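You operate a simulated robot arm through the tools that you are given. There is no shell and no other tool. Be economical: measure what you need, move in short steps, check, and stop when the job is done.

The job below is to be done with a simulated robot arm. You get a single attempt, and the scene is never put back.

## Task
Fetch the lug from the top of the crimp bench and set it on top of the grey steel weight.

The check looks at the end state, three seconds after you hand in, the way a careful person would. Anything else that was tipped, shoved, dropped, spilled or broken makes it a failure.

## Robot
A 6-joint arm with a two-finger parallel gripper, fixed in place. Base frame: the origin is at the foot of the arm, x ahead of it, y to its left, z up; the work surface is at about z = 0. Units: cm, degrees, N and s.
With the tool pointing down near the work surface it reaches from about 14 to 58 cm from the base axis. Its first joint turns from -66.0 to 66.0 degrees. Payload 2.1 kg.
Tool frame: the origin (TCP) lies between the finger pads and is the grasp point; the fingertips stand 3 cm ahead of it; z points along the fingers, y is the line along which they close. The gripper opens to 9.4 cm. The fingers are 2.8 cm wide and 1 cm thick; the gripper's body (5 by 9.6 cm) begins 5.5 cm behind the TCP.
Orientation is told as [roll, pitch, yaw] about the base's x, y, z axes, in that order, counted from this pose: with the fingers straight down and closing along the base's y, the tool's x points along the base's -x, its y along +y and its z along -z.

## Interface
- The arm moves only by the tool drive_tool. Its argument "series" is a list of rows, each a list of 7 numbers: the shift along the base's x, y, z in cm, then the turn, a rotation vector about the base's x, y, z in degrees, then the finger opening in cm, from 0 to 9.4. In form: [[dx, dy, dz, ax, ay, az, gripper], ...]. A call has 1 to 8 rows; each row is the pose to reach, as a shift and turn from the pose commanded when the call began. Rows are played at 5 a second. More than 5 cm and 8.6 degrees between two rows, or a gripper value outside its range, and nothing of the call is played. A pose out of reach is approached as far as the arm can. The call stops where the force on the tool passes 40 N (or 10 N more than at its start, if that is more) or the arm is blocked; 0.2 s more then pass. Each finger travels about 7.2 cm/s and halts on what it meets, pressing with about 25 N; the grip force reading is that of the motor and also rises with nothing between the fingers. The clock runs only during rows and for 0.2 s after the last one: add rows that repeat a pose to give the fingers time. It gives the time, the measured TCP pose, the force on the tool (base axes), the opening and the grip force at its end, in the units of the frame above (readings bear some noise).
- Cameras (640 x 400 px; columns grow to the right, rows downward): "scene" is fixed at [7.76, -39.83, 48.49]; the picture's right is [0.46, -0.89, 0.00], its down [-0.51, -0.27, -0.82] and it looks along [0.72, 0.38, -0.58] (base axes); focal length 334 px, centre (320, 200). "wrist" rides on the gripper at [7.6, 1.4, -10.2] in the tool frame; the picture's right is [-0.18, 0.98, 0.00], its down [-0.75, -0.14, -0.64] and it looks along [-0.63, -0.12, 0.77] (tool axes); focal length 243 px, centre (320, 200). There is no depth. A picture from a camera that has moved, and an enlarged one, comes with that camera's place and axes in the base frame and with its lens.
- get_image(camera): a new picture of that camera. No time passes.
- close_up(camera, box): a new picture of the part [left, top, right, bottom] of that camera's present view, enlarged. No time passes.
- job_done(): hands the job in; it is judged then, once.

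Work in short steps. Places have to be worked out from the pictures, the camera data and where the tool is seen: move nearer, look again, correct. Check each grasp and each placing, and mend what went wrong. You have 90 turns and 36 pictures in all, those below and enlarged ones among them. Open the gripper and draw the arm clear of the work before you hand the job in, unless the task says otherwise; then end with one line.

The tools are called by a JSON object that holds its "method" and its "body". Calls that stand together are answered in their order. drive_tool: Moves the arm, as the interface text tells. Its arguments: {"type":"object","properties":{"series":{"type":"array"}},"required":["series"]} The other tools are called the same way: get_image (camera) takes a picture; close_up (camera, box) takes an enlarged picture of a part of a camera's view; job_done () hands the job in.

At the start:

```text
time: 0.0
eef_pos: [26.15, -22.15, 29.49]
tool_rot: [0.1, 0.0, 0.0]
ft_force: [0.1, -0.6, 0.0]
gripper_width: 9.41
gripper_force: 0.1
```

scene: 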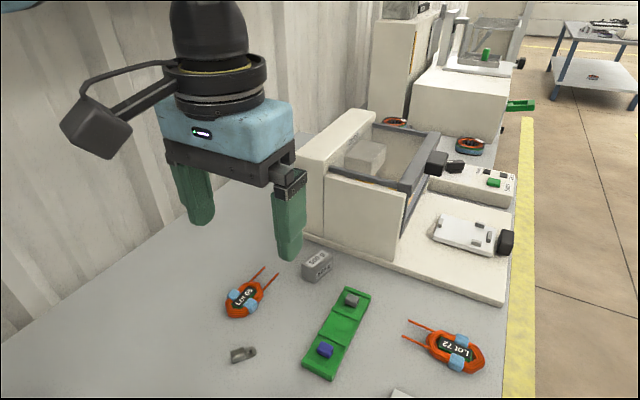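
wrist: 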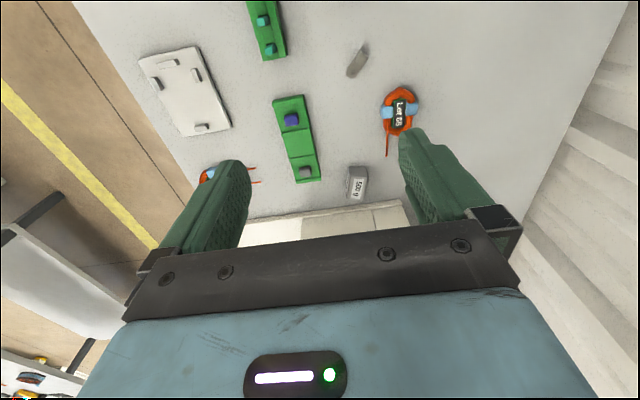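

The lug appears to be at about (26.6, -16.7) and the weight at about (46.5, -18.8). I'll enlarge both to see their shape and orientation.

{"method": "close_up", "body": {"camera": "scene", "box": [200, 320, 296, 380]}}

{"method": "close_up", "body": {"camera": "scene", "box": [270, 230, 366, 290]}}

{"method": "close_up", "body": {"camera": "wrist", "box": [310, 20, 438, 100]}}

```text
6.67 times, centred on (248, 350) of scene
camera zoom: at [7.76, -39.83, 48.49], right [0.46, -0.89, 0.0], down [-0.51, -0.27, -0.82], along [0.72, 0.38, -0.58], focal length 2223 px, centre (800, -800)
```

zoom: 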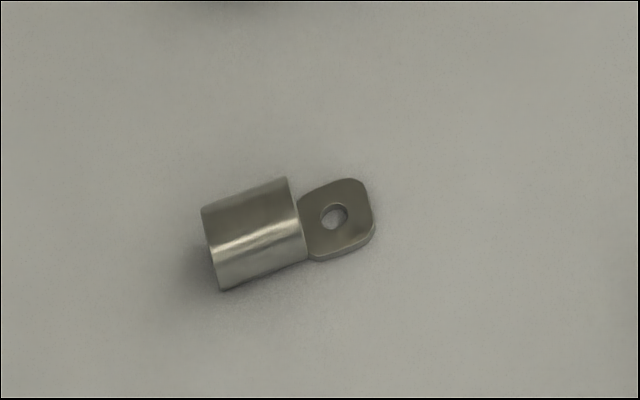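

```text
6.67 times, centred on (318, 260) of scene
camera zoom: at [7.76, -39.83, 48.49], right [0.46, -0.89, 0.0], down [-0.51, -0.27, -0.82], along [0.72, 0.38, -0.58], focal length 2223 px, centre (333, -200)
```

zoom: 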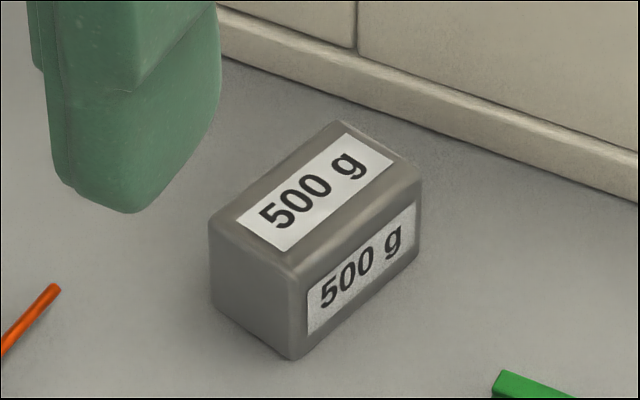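

```text
5.00 times, centred on (374, 60) of wrist
camera zoom: at [18.53, -20.66, 39.84], right [0.18, 0.98, 0.0], down [0.75, -0.14, 0.64], along [0.63, -0.12, -0.77], focal length 1213 px, centre (50, 900)
```

zoom: 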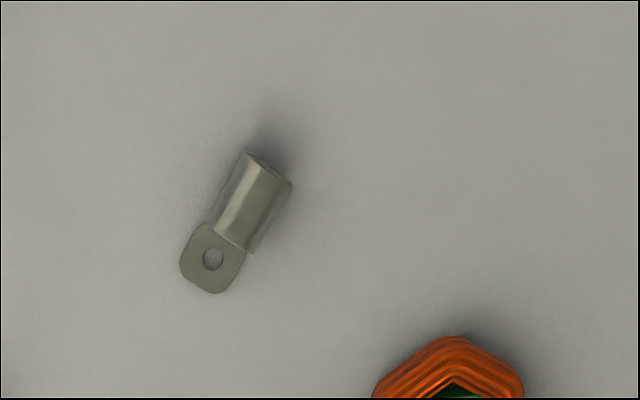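

Lug: barrel centre is near (26.4, -16.6), its axis at about -36°, with a barrel of about 1.4 cm. The weight's top is at z≈3.5, centred at (46.5, -18.9), with its long axis at about -16°. I move above the lug, yaw -36°, and close the opening to 5 cm.

{"method": "drive_tool", "body": {"series": [[0.05, 1.1, -4, 0, 0, -7.2, 8], [0.1, 2.2, -8, 0, 0, -14.4, 7], [0.15, 3.3, -12, 0, 0, -21.6, 6], [0.2, 4.4, -16, 0, 0, -28.8, 5], [0.25, 5.55, -18.5, 0, 0, -36, 5], [0.25, 5.55, -18.5, 0, 0, -36, 5], [0.25, 5.55, -18.5, 0, 0, -36, 5]]}}

{"method": "get_image", "body": {"camera": "wrist"}}

{"method": "get_image", "body": {"camera": "scene"}}

```text
time: 1.6
eef_pos: [26.47, -16.57, 11.05]
tool_rot: [0.1, 0.0, -36.0]
ft_force: [1.1, -0.4, 0.1]
gripper_width: 5.02
gripper_force: 0.1
```

```text
30 pictures are left
camera wrist: at [21.12, -10.81, 21.35], right [0.73, 0.69, 0.0], down [0.53, -0.56, 0.64], along [0.44, -0.47, -0.77], focal length 243 px, centre (320, 200)
```

wrist: 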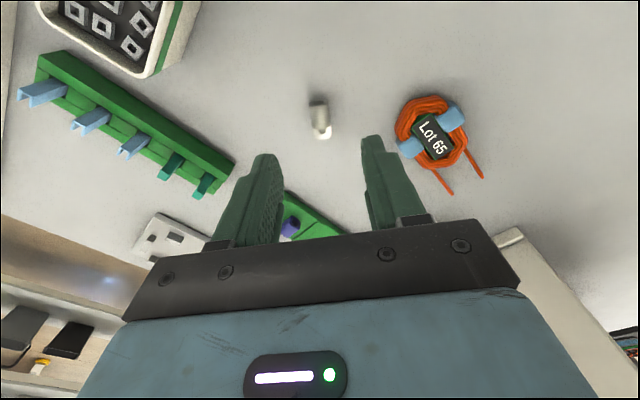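

```text
29 pictures are left
```

scene: 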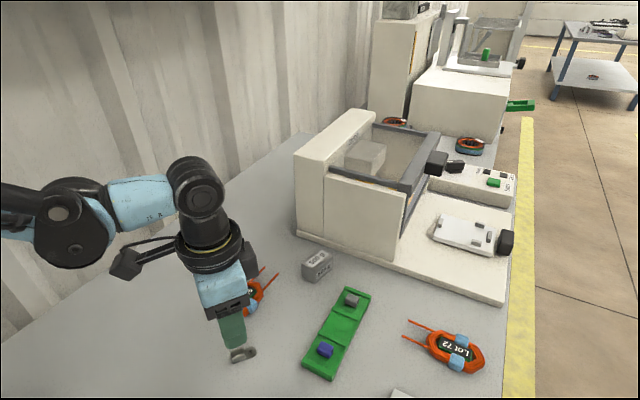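

Things line up as expected. I enlarge the lug here to refine its centre and axis.

{"method": "close_up", "body": {"camera": "wrist", "box": [272, 85, 368, 145]}}

```text
6.67 times, centred on (320, 115) of wrist
camera zoom: at [21.12, -10.81, 21.35], right [0.73, 0.69, 0.0], down [0.53, -0.56, 0.64], along [0.44, -0.47, -0.77], focal length 1618 px, centre (320, 767)
```

zoom: 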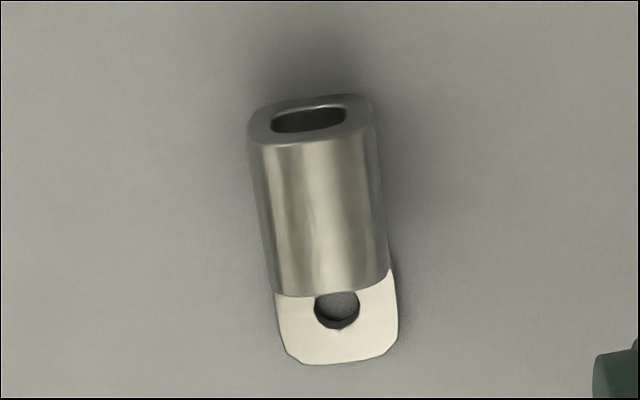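

The lug axis is nearer -40°, and the barrel centre is at (26.5, -16.5), about 1.1 cm high. I turn 4° more and descend in two stages, stopping with fingertips about 0.3 cm above the table.

{"method": "drive_tool", "body": {"series": [[0.05, 0.05, -3, 0, 0, -4, 4.5], [0.05, 0.05, -5.5, 0, 0, -4, 4], [0.05, 0.05, -7, 0, 0, -4, 4], [0.05, 0.05, -7.7, 0, 0, -4, 4], [0.05, 0.05, -7.7, 0, 0, -4, 4]]}}

{"method": "close_up", "body": {"camera": "scene", "box": [184, 310, 312, 390]}}

{"method": "get_image", "body": {"camera": "wrist"}}

```text
time: 2.8
eef_pos: [26.46, -16.53, 3.25]
tool_rot: [0.0, -0.1, -40.0]
ft_force: [-0.3, -0.5, 0.0]
gripper_width: 4.0
gripper_force: 0.1
```

```text
5.00 times, centred on (248, 350) of scene
camera zoom: at [7.76, -39.83, 48.49], right [0.46, -0.89, 0.0], down [-0.51, -0.27, -0.82], along [0.72, 0.38, -0.58], focal length 1667 px, centre (680, -550)
```

zoom: 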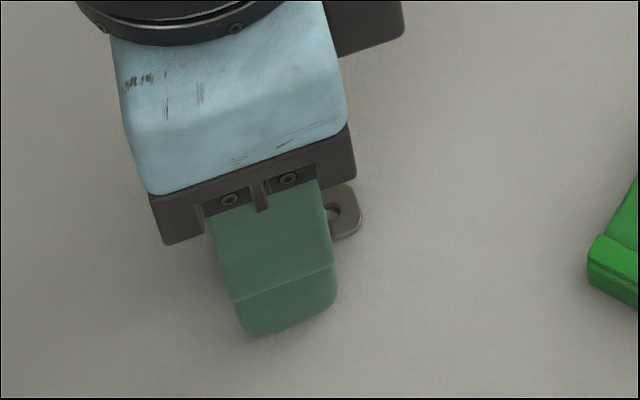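

```text
26 pictures are left
camera wrist: at [21.53, -10.41, 13.6], right [0.77, 0.63, 0.0], down [0.49, -0.59, 0.64], along [0.41, -0.5, -0.77], focal length 243 px, centre (320, 200)
```

wrist: 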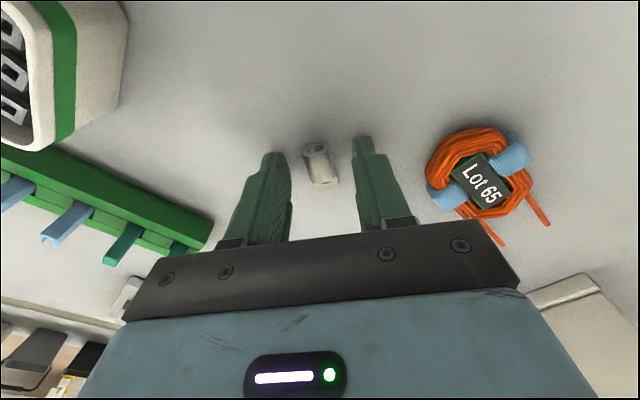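

The fingers straddle the barrel with no contact, so I close on it.

{"method": "drive_tool", "body": {"series": [[0, 0, 0, 0, 0, 0, 2.5], [0, 0, 0, 0, 0, 0, 1.2], [0, 0, 0, 0, 0, 0, 0.8], [0, 0, 0, 0, 0, 0, 0.5], [0, 0, 0, 0, 0, 0, 0.5]]}}

{"method": "get_image", "body": {"camera": "wrist"}}

```text
time: 4.0
eef_pos: [26.47, -16.48, 3.35]
tool_rot: [0.0, 0.0, -40.0]
ft_force: [-0.1, 0.5, 0.1]
gripper_width: 1.48
gripper_force: 25.0
```

```text
25 pictures are left
camera wrist: at [21.53, -10.41, 13.62], right [0.77, 0.63, 0.0], down [0.49, -0.59, 0.64], along [0.41, -0.5, -0.77], focal length 243 px, centre (320, 200)
```

wrist: 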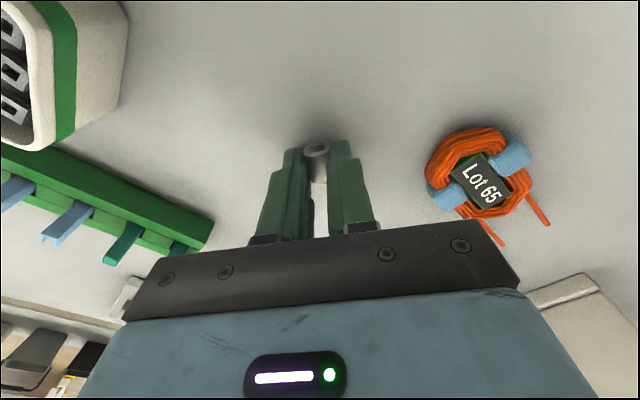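

Gripped at 1.48 cm with 25 N. I lift it 12 cm and check.

{"method": "drive_tool", "body": {"series": [[0, 0, 1, 0, 0, 0, 0.5], [0, 0, 4, 0, 0, 0, 0.5], [0, 0, 8, 0, 0, 0, 0.5], [0, 0, 12, 0, 0, 0, 0.5], [0, 0, 12, 0, 0, 0, 0.5]]}}

{"method": "close_up", "body": {"camera": "scene", "box": [160, 230, 320, 330]}}

{"method": "close_up", "body": {"camera": "wrist", "box": [256, 120, 384, 200]}}

```text
time: 5.2
eef_pos: [26.36, -16.71, 15.5]
tool_rot: [0.0, 0.0, -39.9]
ft_force: [-0.7, -0.2, -0.2]
gripper_width: 1.47
gripper_force: 25.2
```

```text
4.00 times, centred on (240, 280) of scene
camera zoom: at [7.76, -39.83, 48.49], right [0.46, -0.89, 0.0], down [-0.51, -0.27, -0.82], along [0.72, 0.38, -0.58], focal length 1334 px, centre (640, -120)
```

zoom: 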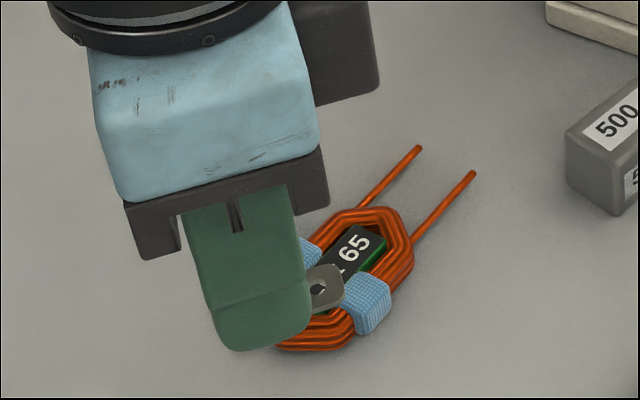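

```text
5.00 times, centred on (320, 160) of wrist
camera zoom: at [21.42, -10.51, 25.8], right [0.77, 0.63, 0.0], down [0.49, -0.59, 0.64], along [0.41, -0.5, -0.77], focal length 1213 px, centre (320, 400)
```

zoom: 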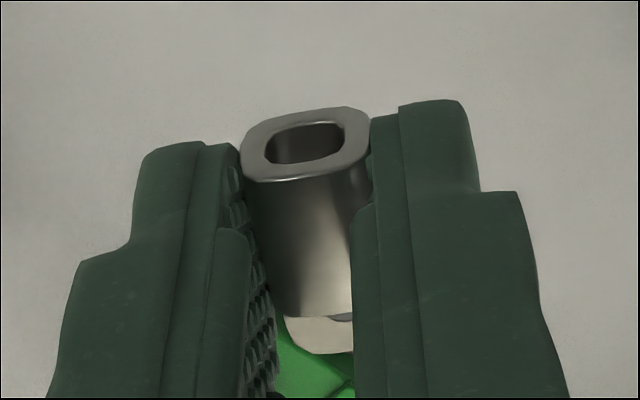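

The lug is held firmly and level. I carry it over the weight at height, turning +24° so it aligns with the weight's long axis.

{"method": "drive_tool", "body": {"series": [[4, -0.4, 0, 0, 0, 5, 0.5], [8, -0.9, 0, 0, 0, 10, 0.5], [12, -1.3, 0, 0, 0, 15, 0.5], [16, -1.8, 0, 0, 0, 20, 0.5], [19.5, -2.2, 0, 0, 0, 24, 0.5], [19.5, -2.2, 0, 0, 0, 24, 0.5], [19.5, -2.2, 0, 0, 0, 24, 0.5]]}}

{"method": "get_image", "body": {"camera": "wrist"}}

{"method": "get_image", "body": {"camera": "scene"}}

```text
time: 6.8
eef_pos: [46.0, -18.73, 15.48]
tool_rot: [0.0, 0.0, -16.0]
ft_force: [0.4, -0.7, -0.3]
gripper_width: 1.48
gripper_force: 25.5
```

```text
22 pictures are left
camera wrist: at [39.06, -15.07, 25.74], right [0.45, 0.89, 0.0], down [0.69, -0.34, 0.64], along [0.57, -0.29, -0.77], focal length 243 px, centre (320, 200)
```

wrist: 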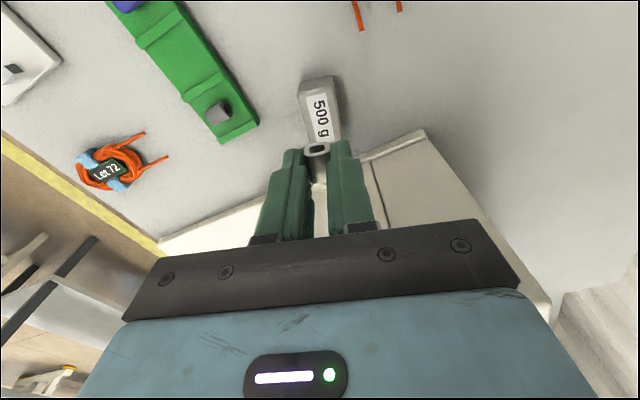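

```text
21 pictures are left
```

scene: 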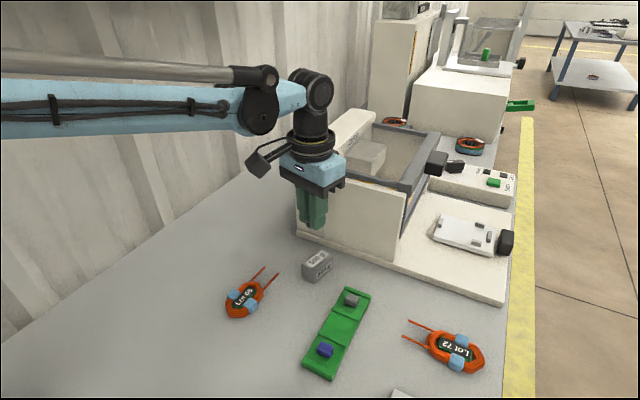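

I enlarge the weight from the wrist camera to refine its pose.

{"method": "close_up", "body": {"camera": "wrist", "box": [256, 70, 384, 150]}}

```text
5.00 times, centred on (320, 110) of wrist
camera zoom: at [39.06, -15.07, 25.74], right [0.45, 0.89, 0.0], down [0.69, -0.34, 0.64], along [0.57, -0.29, -0.77], focal length 1213 px, centre (320, 650)
```

zoom: 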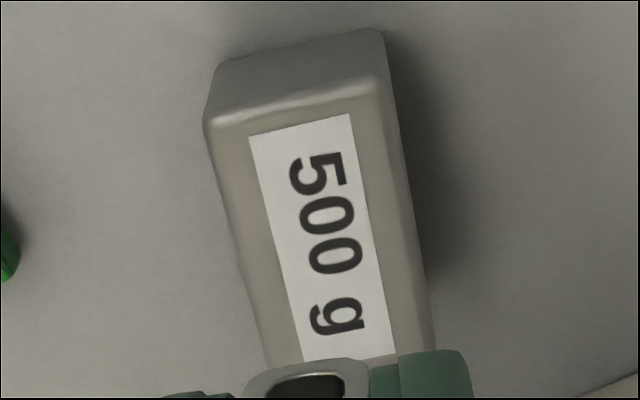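

The weight is centred at (46.55, -18.95) with axis about -15°, so the present position is right. I descend to about 0.5 cm above the expected contact.

{"method": "drive_tool", "body": {"series": [[0, -0.05, -3, 0, 0, 0.5, 0.5], [0, -0.05, -5.5, 0, 0, 0.5, 0.5], [0, -0.05, -7, 0, 0, 0.5, 0.5], [0, -0.05, -8, 0, 0, 0.5, 0.5], [0, -0.05, -8, 0, 0, 0.5, 0.5]]}}

{"method": "close_up", "body": {"camera": "scene", "box": [270, 230, 366, 290]}}

{"method": "close_up", "body": {"camera": "wrist", "box": [256, 100, 384, 180]}}

```text
time: 8.0
eef_pos: [46.0, -18.76, 7.24]
tool_rot: [0.0, 0.0, -15.5]
ft_force: [0.0, -0.7, 0.2]
gripper_width: 1.45
gripper_force: 24.8
```

```text
6.67 times, centred on (318, 260) of scene
camera zoom: at [7.76, -39.83, 48.49], right [0.46, -0.89, 0.0], down [-0.51, -0.27, -0.82], along [0.72, 0.38, -0.58], focal length 2223 px, centre (333, -200)
```

zoom: 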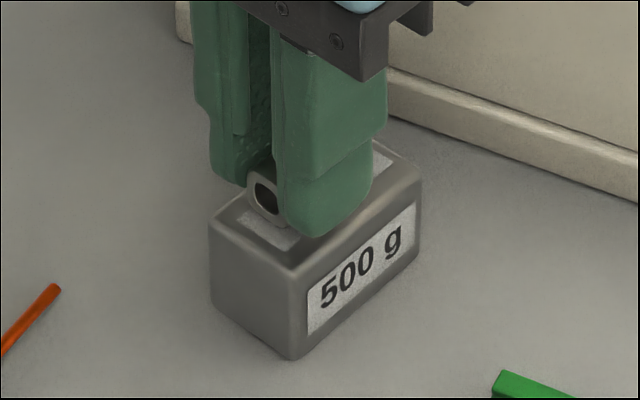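

```text
5.00 times, centred on (320, 140) of wrist
camera zoom: at [39.04, -15.26, 17.61], right [0.44, 0.9, 0.0], down [0.69, -0.34, 0.64], along [0.58, -0.28, -0.77], focal length 1213 px, centre (320, 500)
```

zoom: 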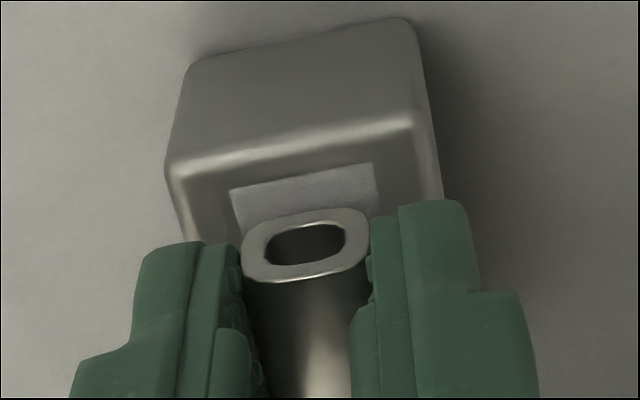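

Well positioned over the weight. I lower slowly, watching the force.

{"method": "drive_tool", "body": {"series": [[0, 0, -0.1, 0, 0, 0, 0.5], [0, 0, -0.2, 0, 0, 0, 0.5], [0, 0, -0.3, 0, 0, 0, 0.5], [0, 0, -0.3, 0, 0, 0, 0.5]]}}

```text
time: 9.0
eef_pos: [45.96, -18.78, 7.05]
tool_rot: [0.0, 0.0, -15.5]
ft_force: [-0.7, -1.4, -0.8]
gripper_width: 1.48
gripper_force: 24.9
```

No contact yet, so I lower further in tiny steps.

{"method": "drive_tool", "body": {"series": [[0, 0, -0.05, 0, 0, 0, 0.5], [0, 0, -0.1, 0, 0, 0, 0.5], [0, 0, -0.1, 0, 0, 0, 0.5]]}}

{"method": "close_up", "body": {"camera": "scene", "box": [286, 240, 350, 280]}}

```text
time: 9.8
eef_pos: [45.9, -18.84, 6.94]
tool_rot: [0.0, 0.0, -15.5]
ft_force: [0.3, -0.3, 0.4]
gripper_width: 1.49
gripper_force: 25.0
```

```text
10.00 times, centred on (318, 260) of scene
camera zoom: at [7.76, -39.83, 48.49], right [0.46, -0.89, 0.0], down [-0.51, -0.27, -0.82], along [0.72, 0.38, -0.58], focal length 3335 px, centre (340, -400)
```

zoom: 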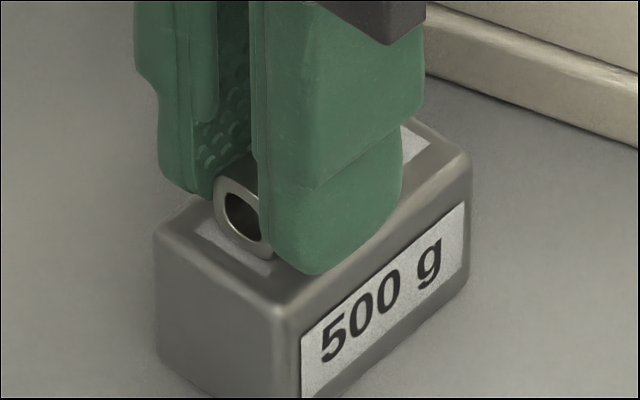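

{"method": "drive_tool", "body": {"series": [[0, 0, -0.05, 0, 0, 0, 0.5], [0, 0, -0.1, 0, 0, 0, 0.5], [0, 0, -0.1, 0, 0, 0, 0.5]]}}

```text
time: 10.6
eef_pos: [45.93, -18.92, 6.91]
tool_rot: [-0.1, 0.0, -15.6]
ft_force: [0.1, 0.1, 11.6]
gripper_width: 1.48
gripper_force: 24.5
```

There is contact at 11.6 N, so the lug rests on the weight. I ease off slightly and open slowly.

{"method": "drive_tool", "body": {"series": [[0, 0, 0.07, 0, 0, 0, 0.5], [0, 0, 0.07, 0, 0, 0, 1.4], [0, 0, 0.07, 0, 0, 0, 1.8], [0, 0, 0.07, 0, 0, 0, 2.4], [0, 0, 0.07, 0, 0, 0, 3.2], [0, 0, 0.07, 0, 0, 0, 3.2]]}}

{"method": "close_up", "body": {"camera": "scene", "box": [286, 240, 350, 280]}}

{"method": "close_up", "body": {"camera": "wrist", "box": [256, 100, 384, 180]}}

```text
time: 12.0
eef_pos: [45.91, -18.83, 6.88]
tool_rot: [-0.1, 0.0, -15.5]
ft_force: [0.7, 0.3, -0.2]
gripper_width: 3.19
gripper_force: 0.1
```

```text
10.00 times, centred on (318, 260) of scene
camera zoom: at [7.76, -39.83, 48.49], right [0.46, -0.89, 0.0], down [-0.51, -0.27, -0.82], along [0.72, 0.38, -0.58], focal length 3335 px, centre (340, -400)
```

zoom: 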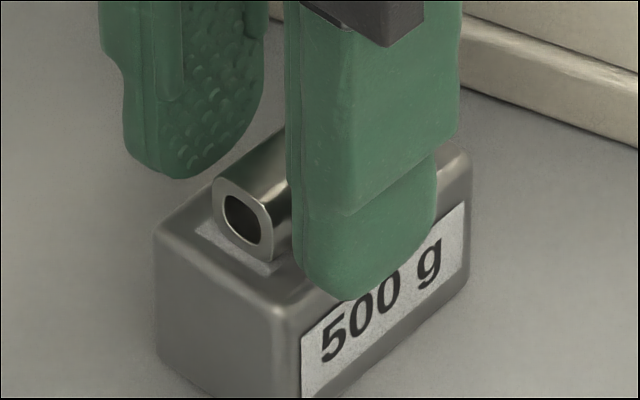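

```text
5.00 times, centred on (320, 140) of wrist
camera zoom: at [38.96, -15.33, 17.21], right [0.44, 0.9, 0.0], down [0.69, -0.34, 0.64], along [0.58, -0.28, -0.77], focal length 1213 px, centre (320, 500)
```

zoom: 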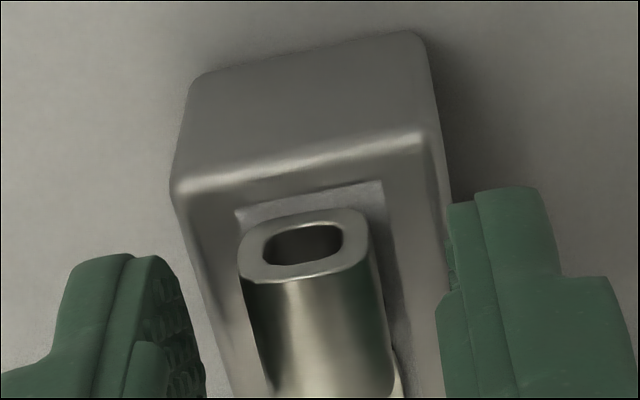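

The lug rests on the weight and the fingers are clear of it. I lift straight up, then draw back.

{"method": "drive_tool", "body": {"series": [[0, 0, 1, 0, 0, 0, 3.2], [0, 0, 3, 0, 0, 0, 3.4], [0, 0, 7, 0, 0, 0, 5], [0, 0, 11, 0, 0, 0, 6], [-4, 0, 14, 0, 0, 0, 8], [-8, 0, 16, 0, 0, 0, 9], [-12, 0, 18, 0, 0, 0, 9], [-12, 0, 18, 0, 0, 0, 9]]}}

{"method": "get_image", "body": {"camera": "scene"}}

{"method": "close_up", "body": {"camera": "scene", "box": [270, 230, 366, 290]}}

```text
time: 13.8
eef_pos: [33.85, -18.6, 24.77]
tool_rot: [0.0, -0.1, -15.6]
ft_force: [0.5, 0.3, 0.4]
gripper_width: 9.02
gripper_force: 0.0
```

```text
14 pictures are left
```

scene: 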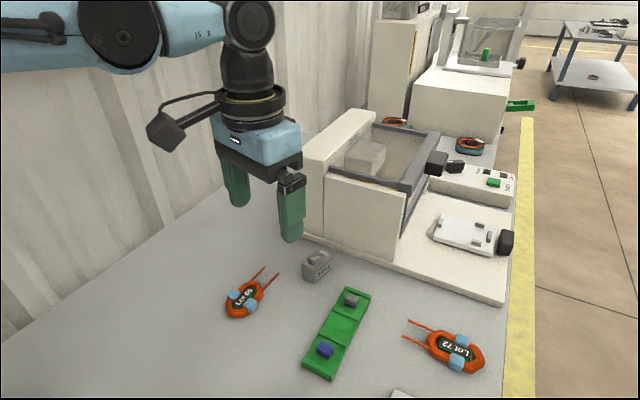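

```text
6.67 times, centred on (318, 260) of scene
camera zoom: at [7.76, -39.83, 48.49], right [0.46, -0.89, 0.0], down [-0.51, -0.27, -0.82], along [0.72, 0.38, -0.58], focal length 2223 px, centre (333, -200)
```

zoom: 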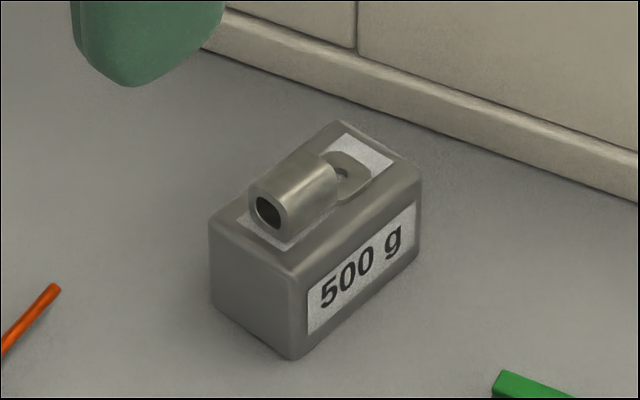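

The lug lies stably, centred on top of the weight. Nothing else was disturbed and the arm is clear, so I hand in.

{"method": "job_done", "body": {}}

```text
The job is handed in.
```

The lug is resting on top of the grey 500 g weight, the gripper is open and clear of it, and the last pictures show nothing else moved.
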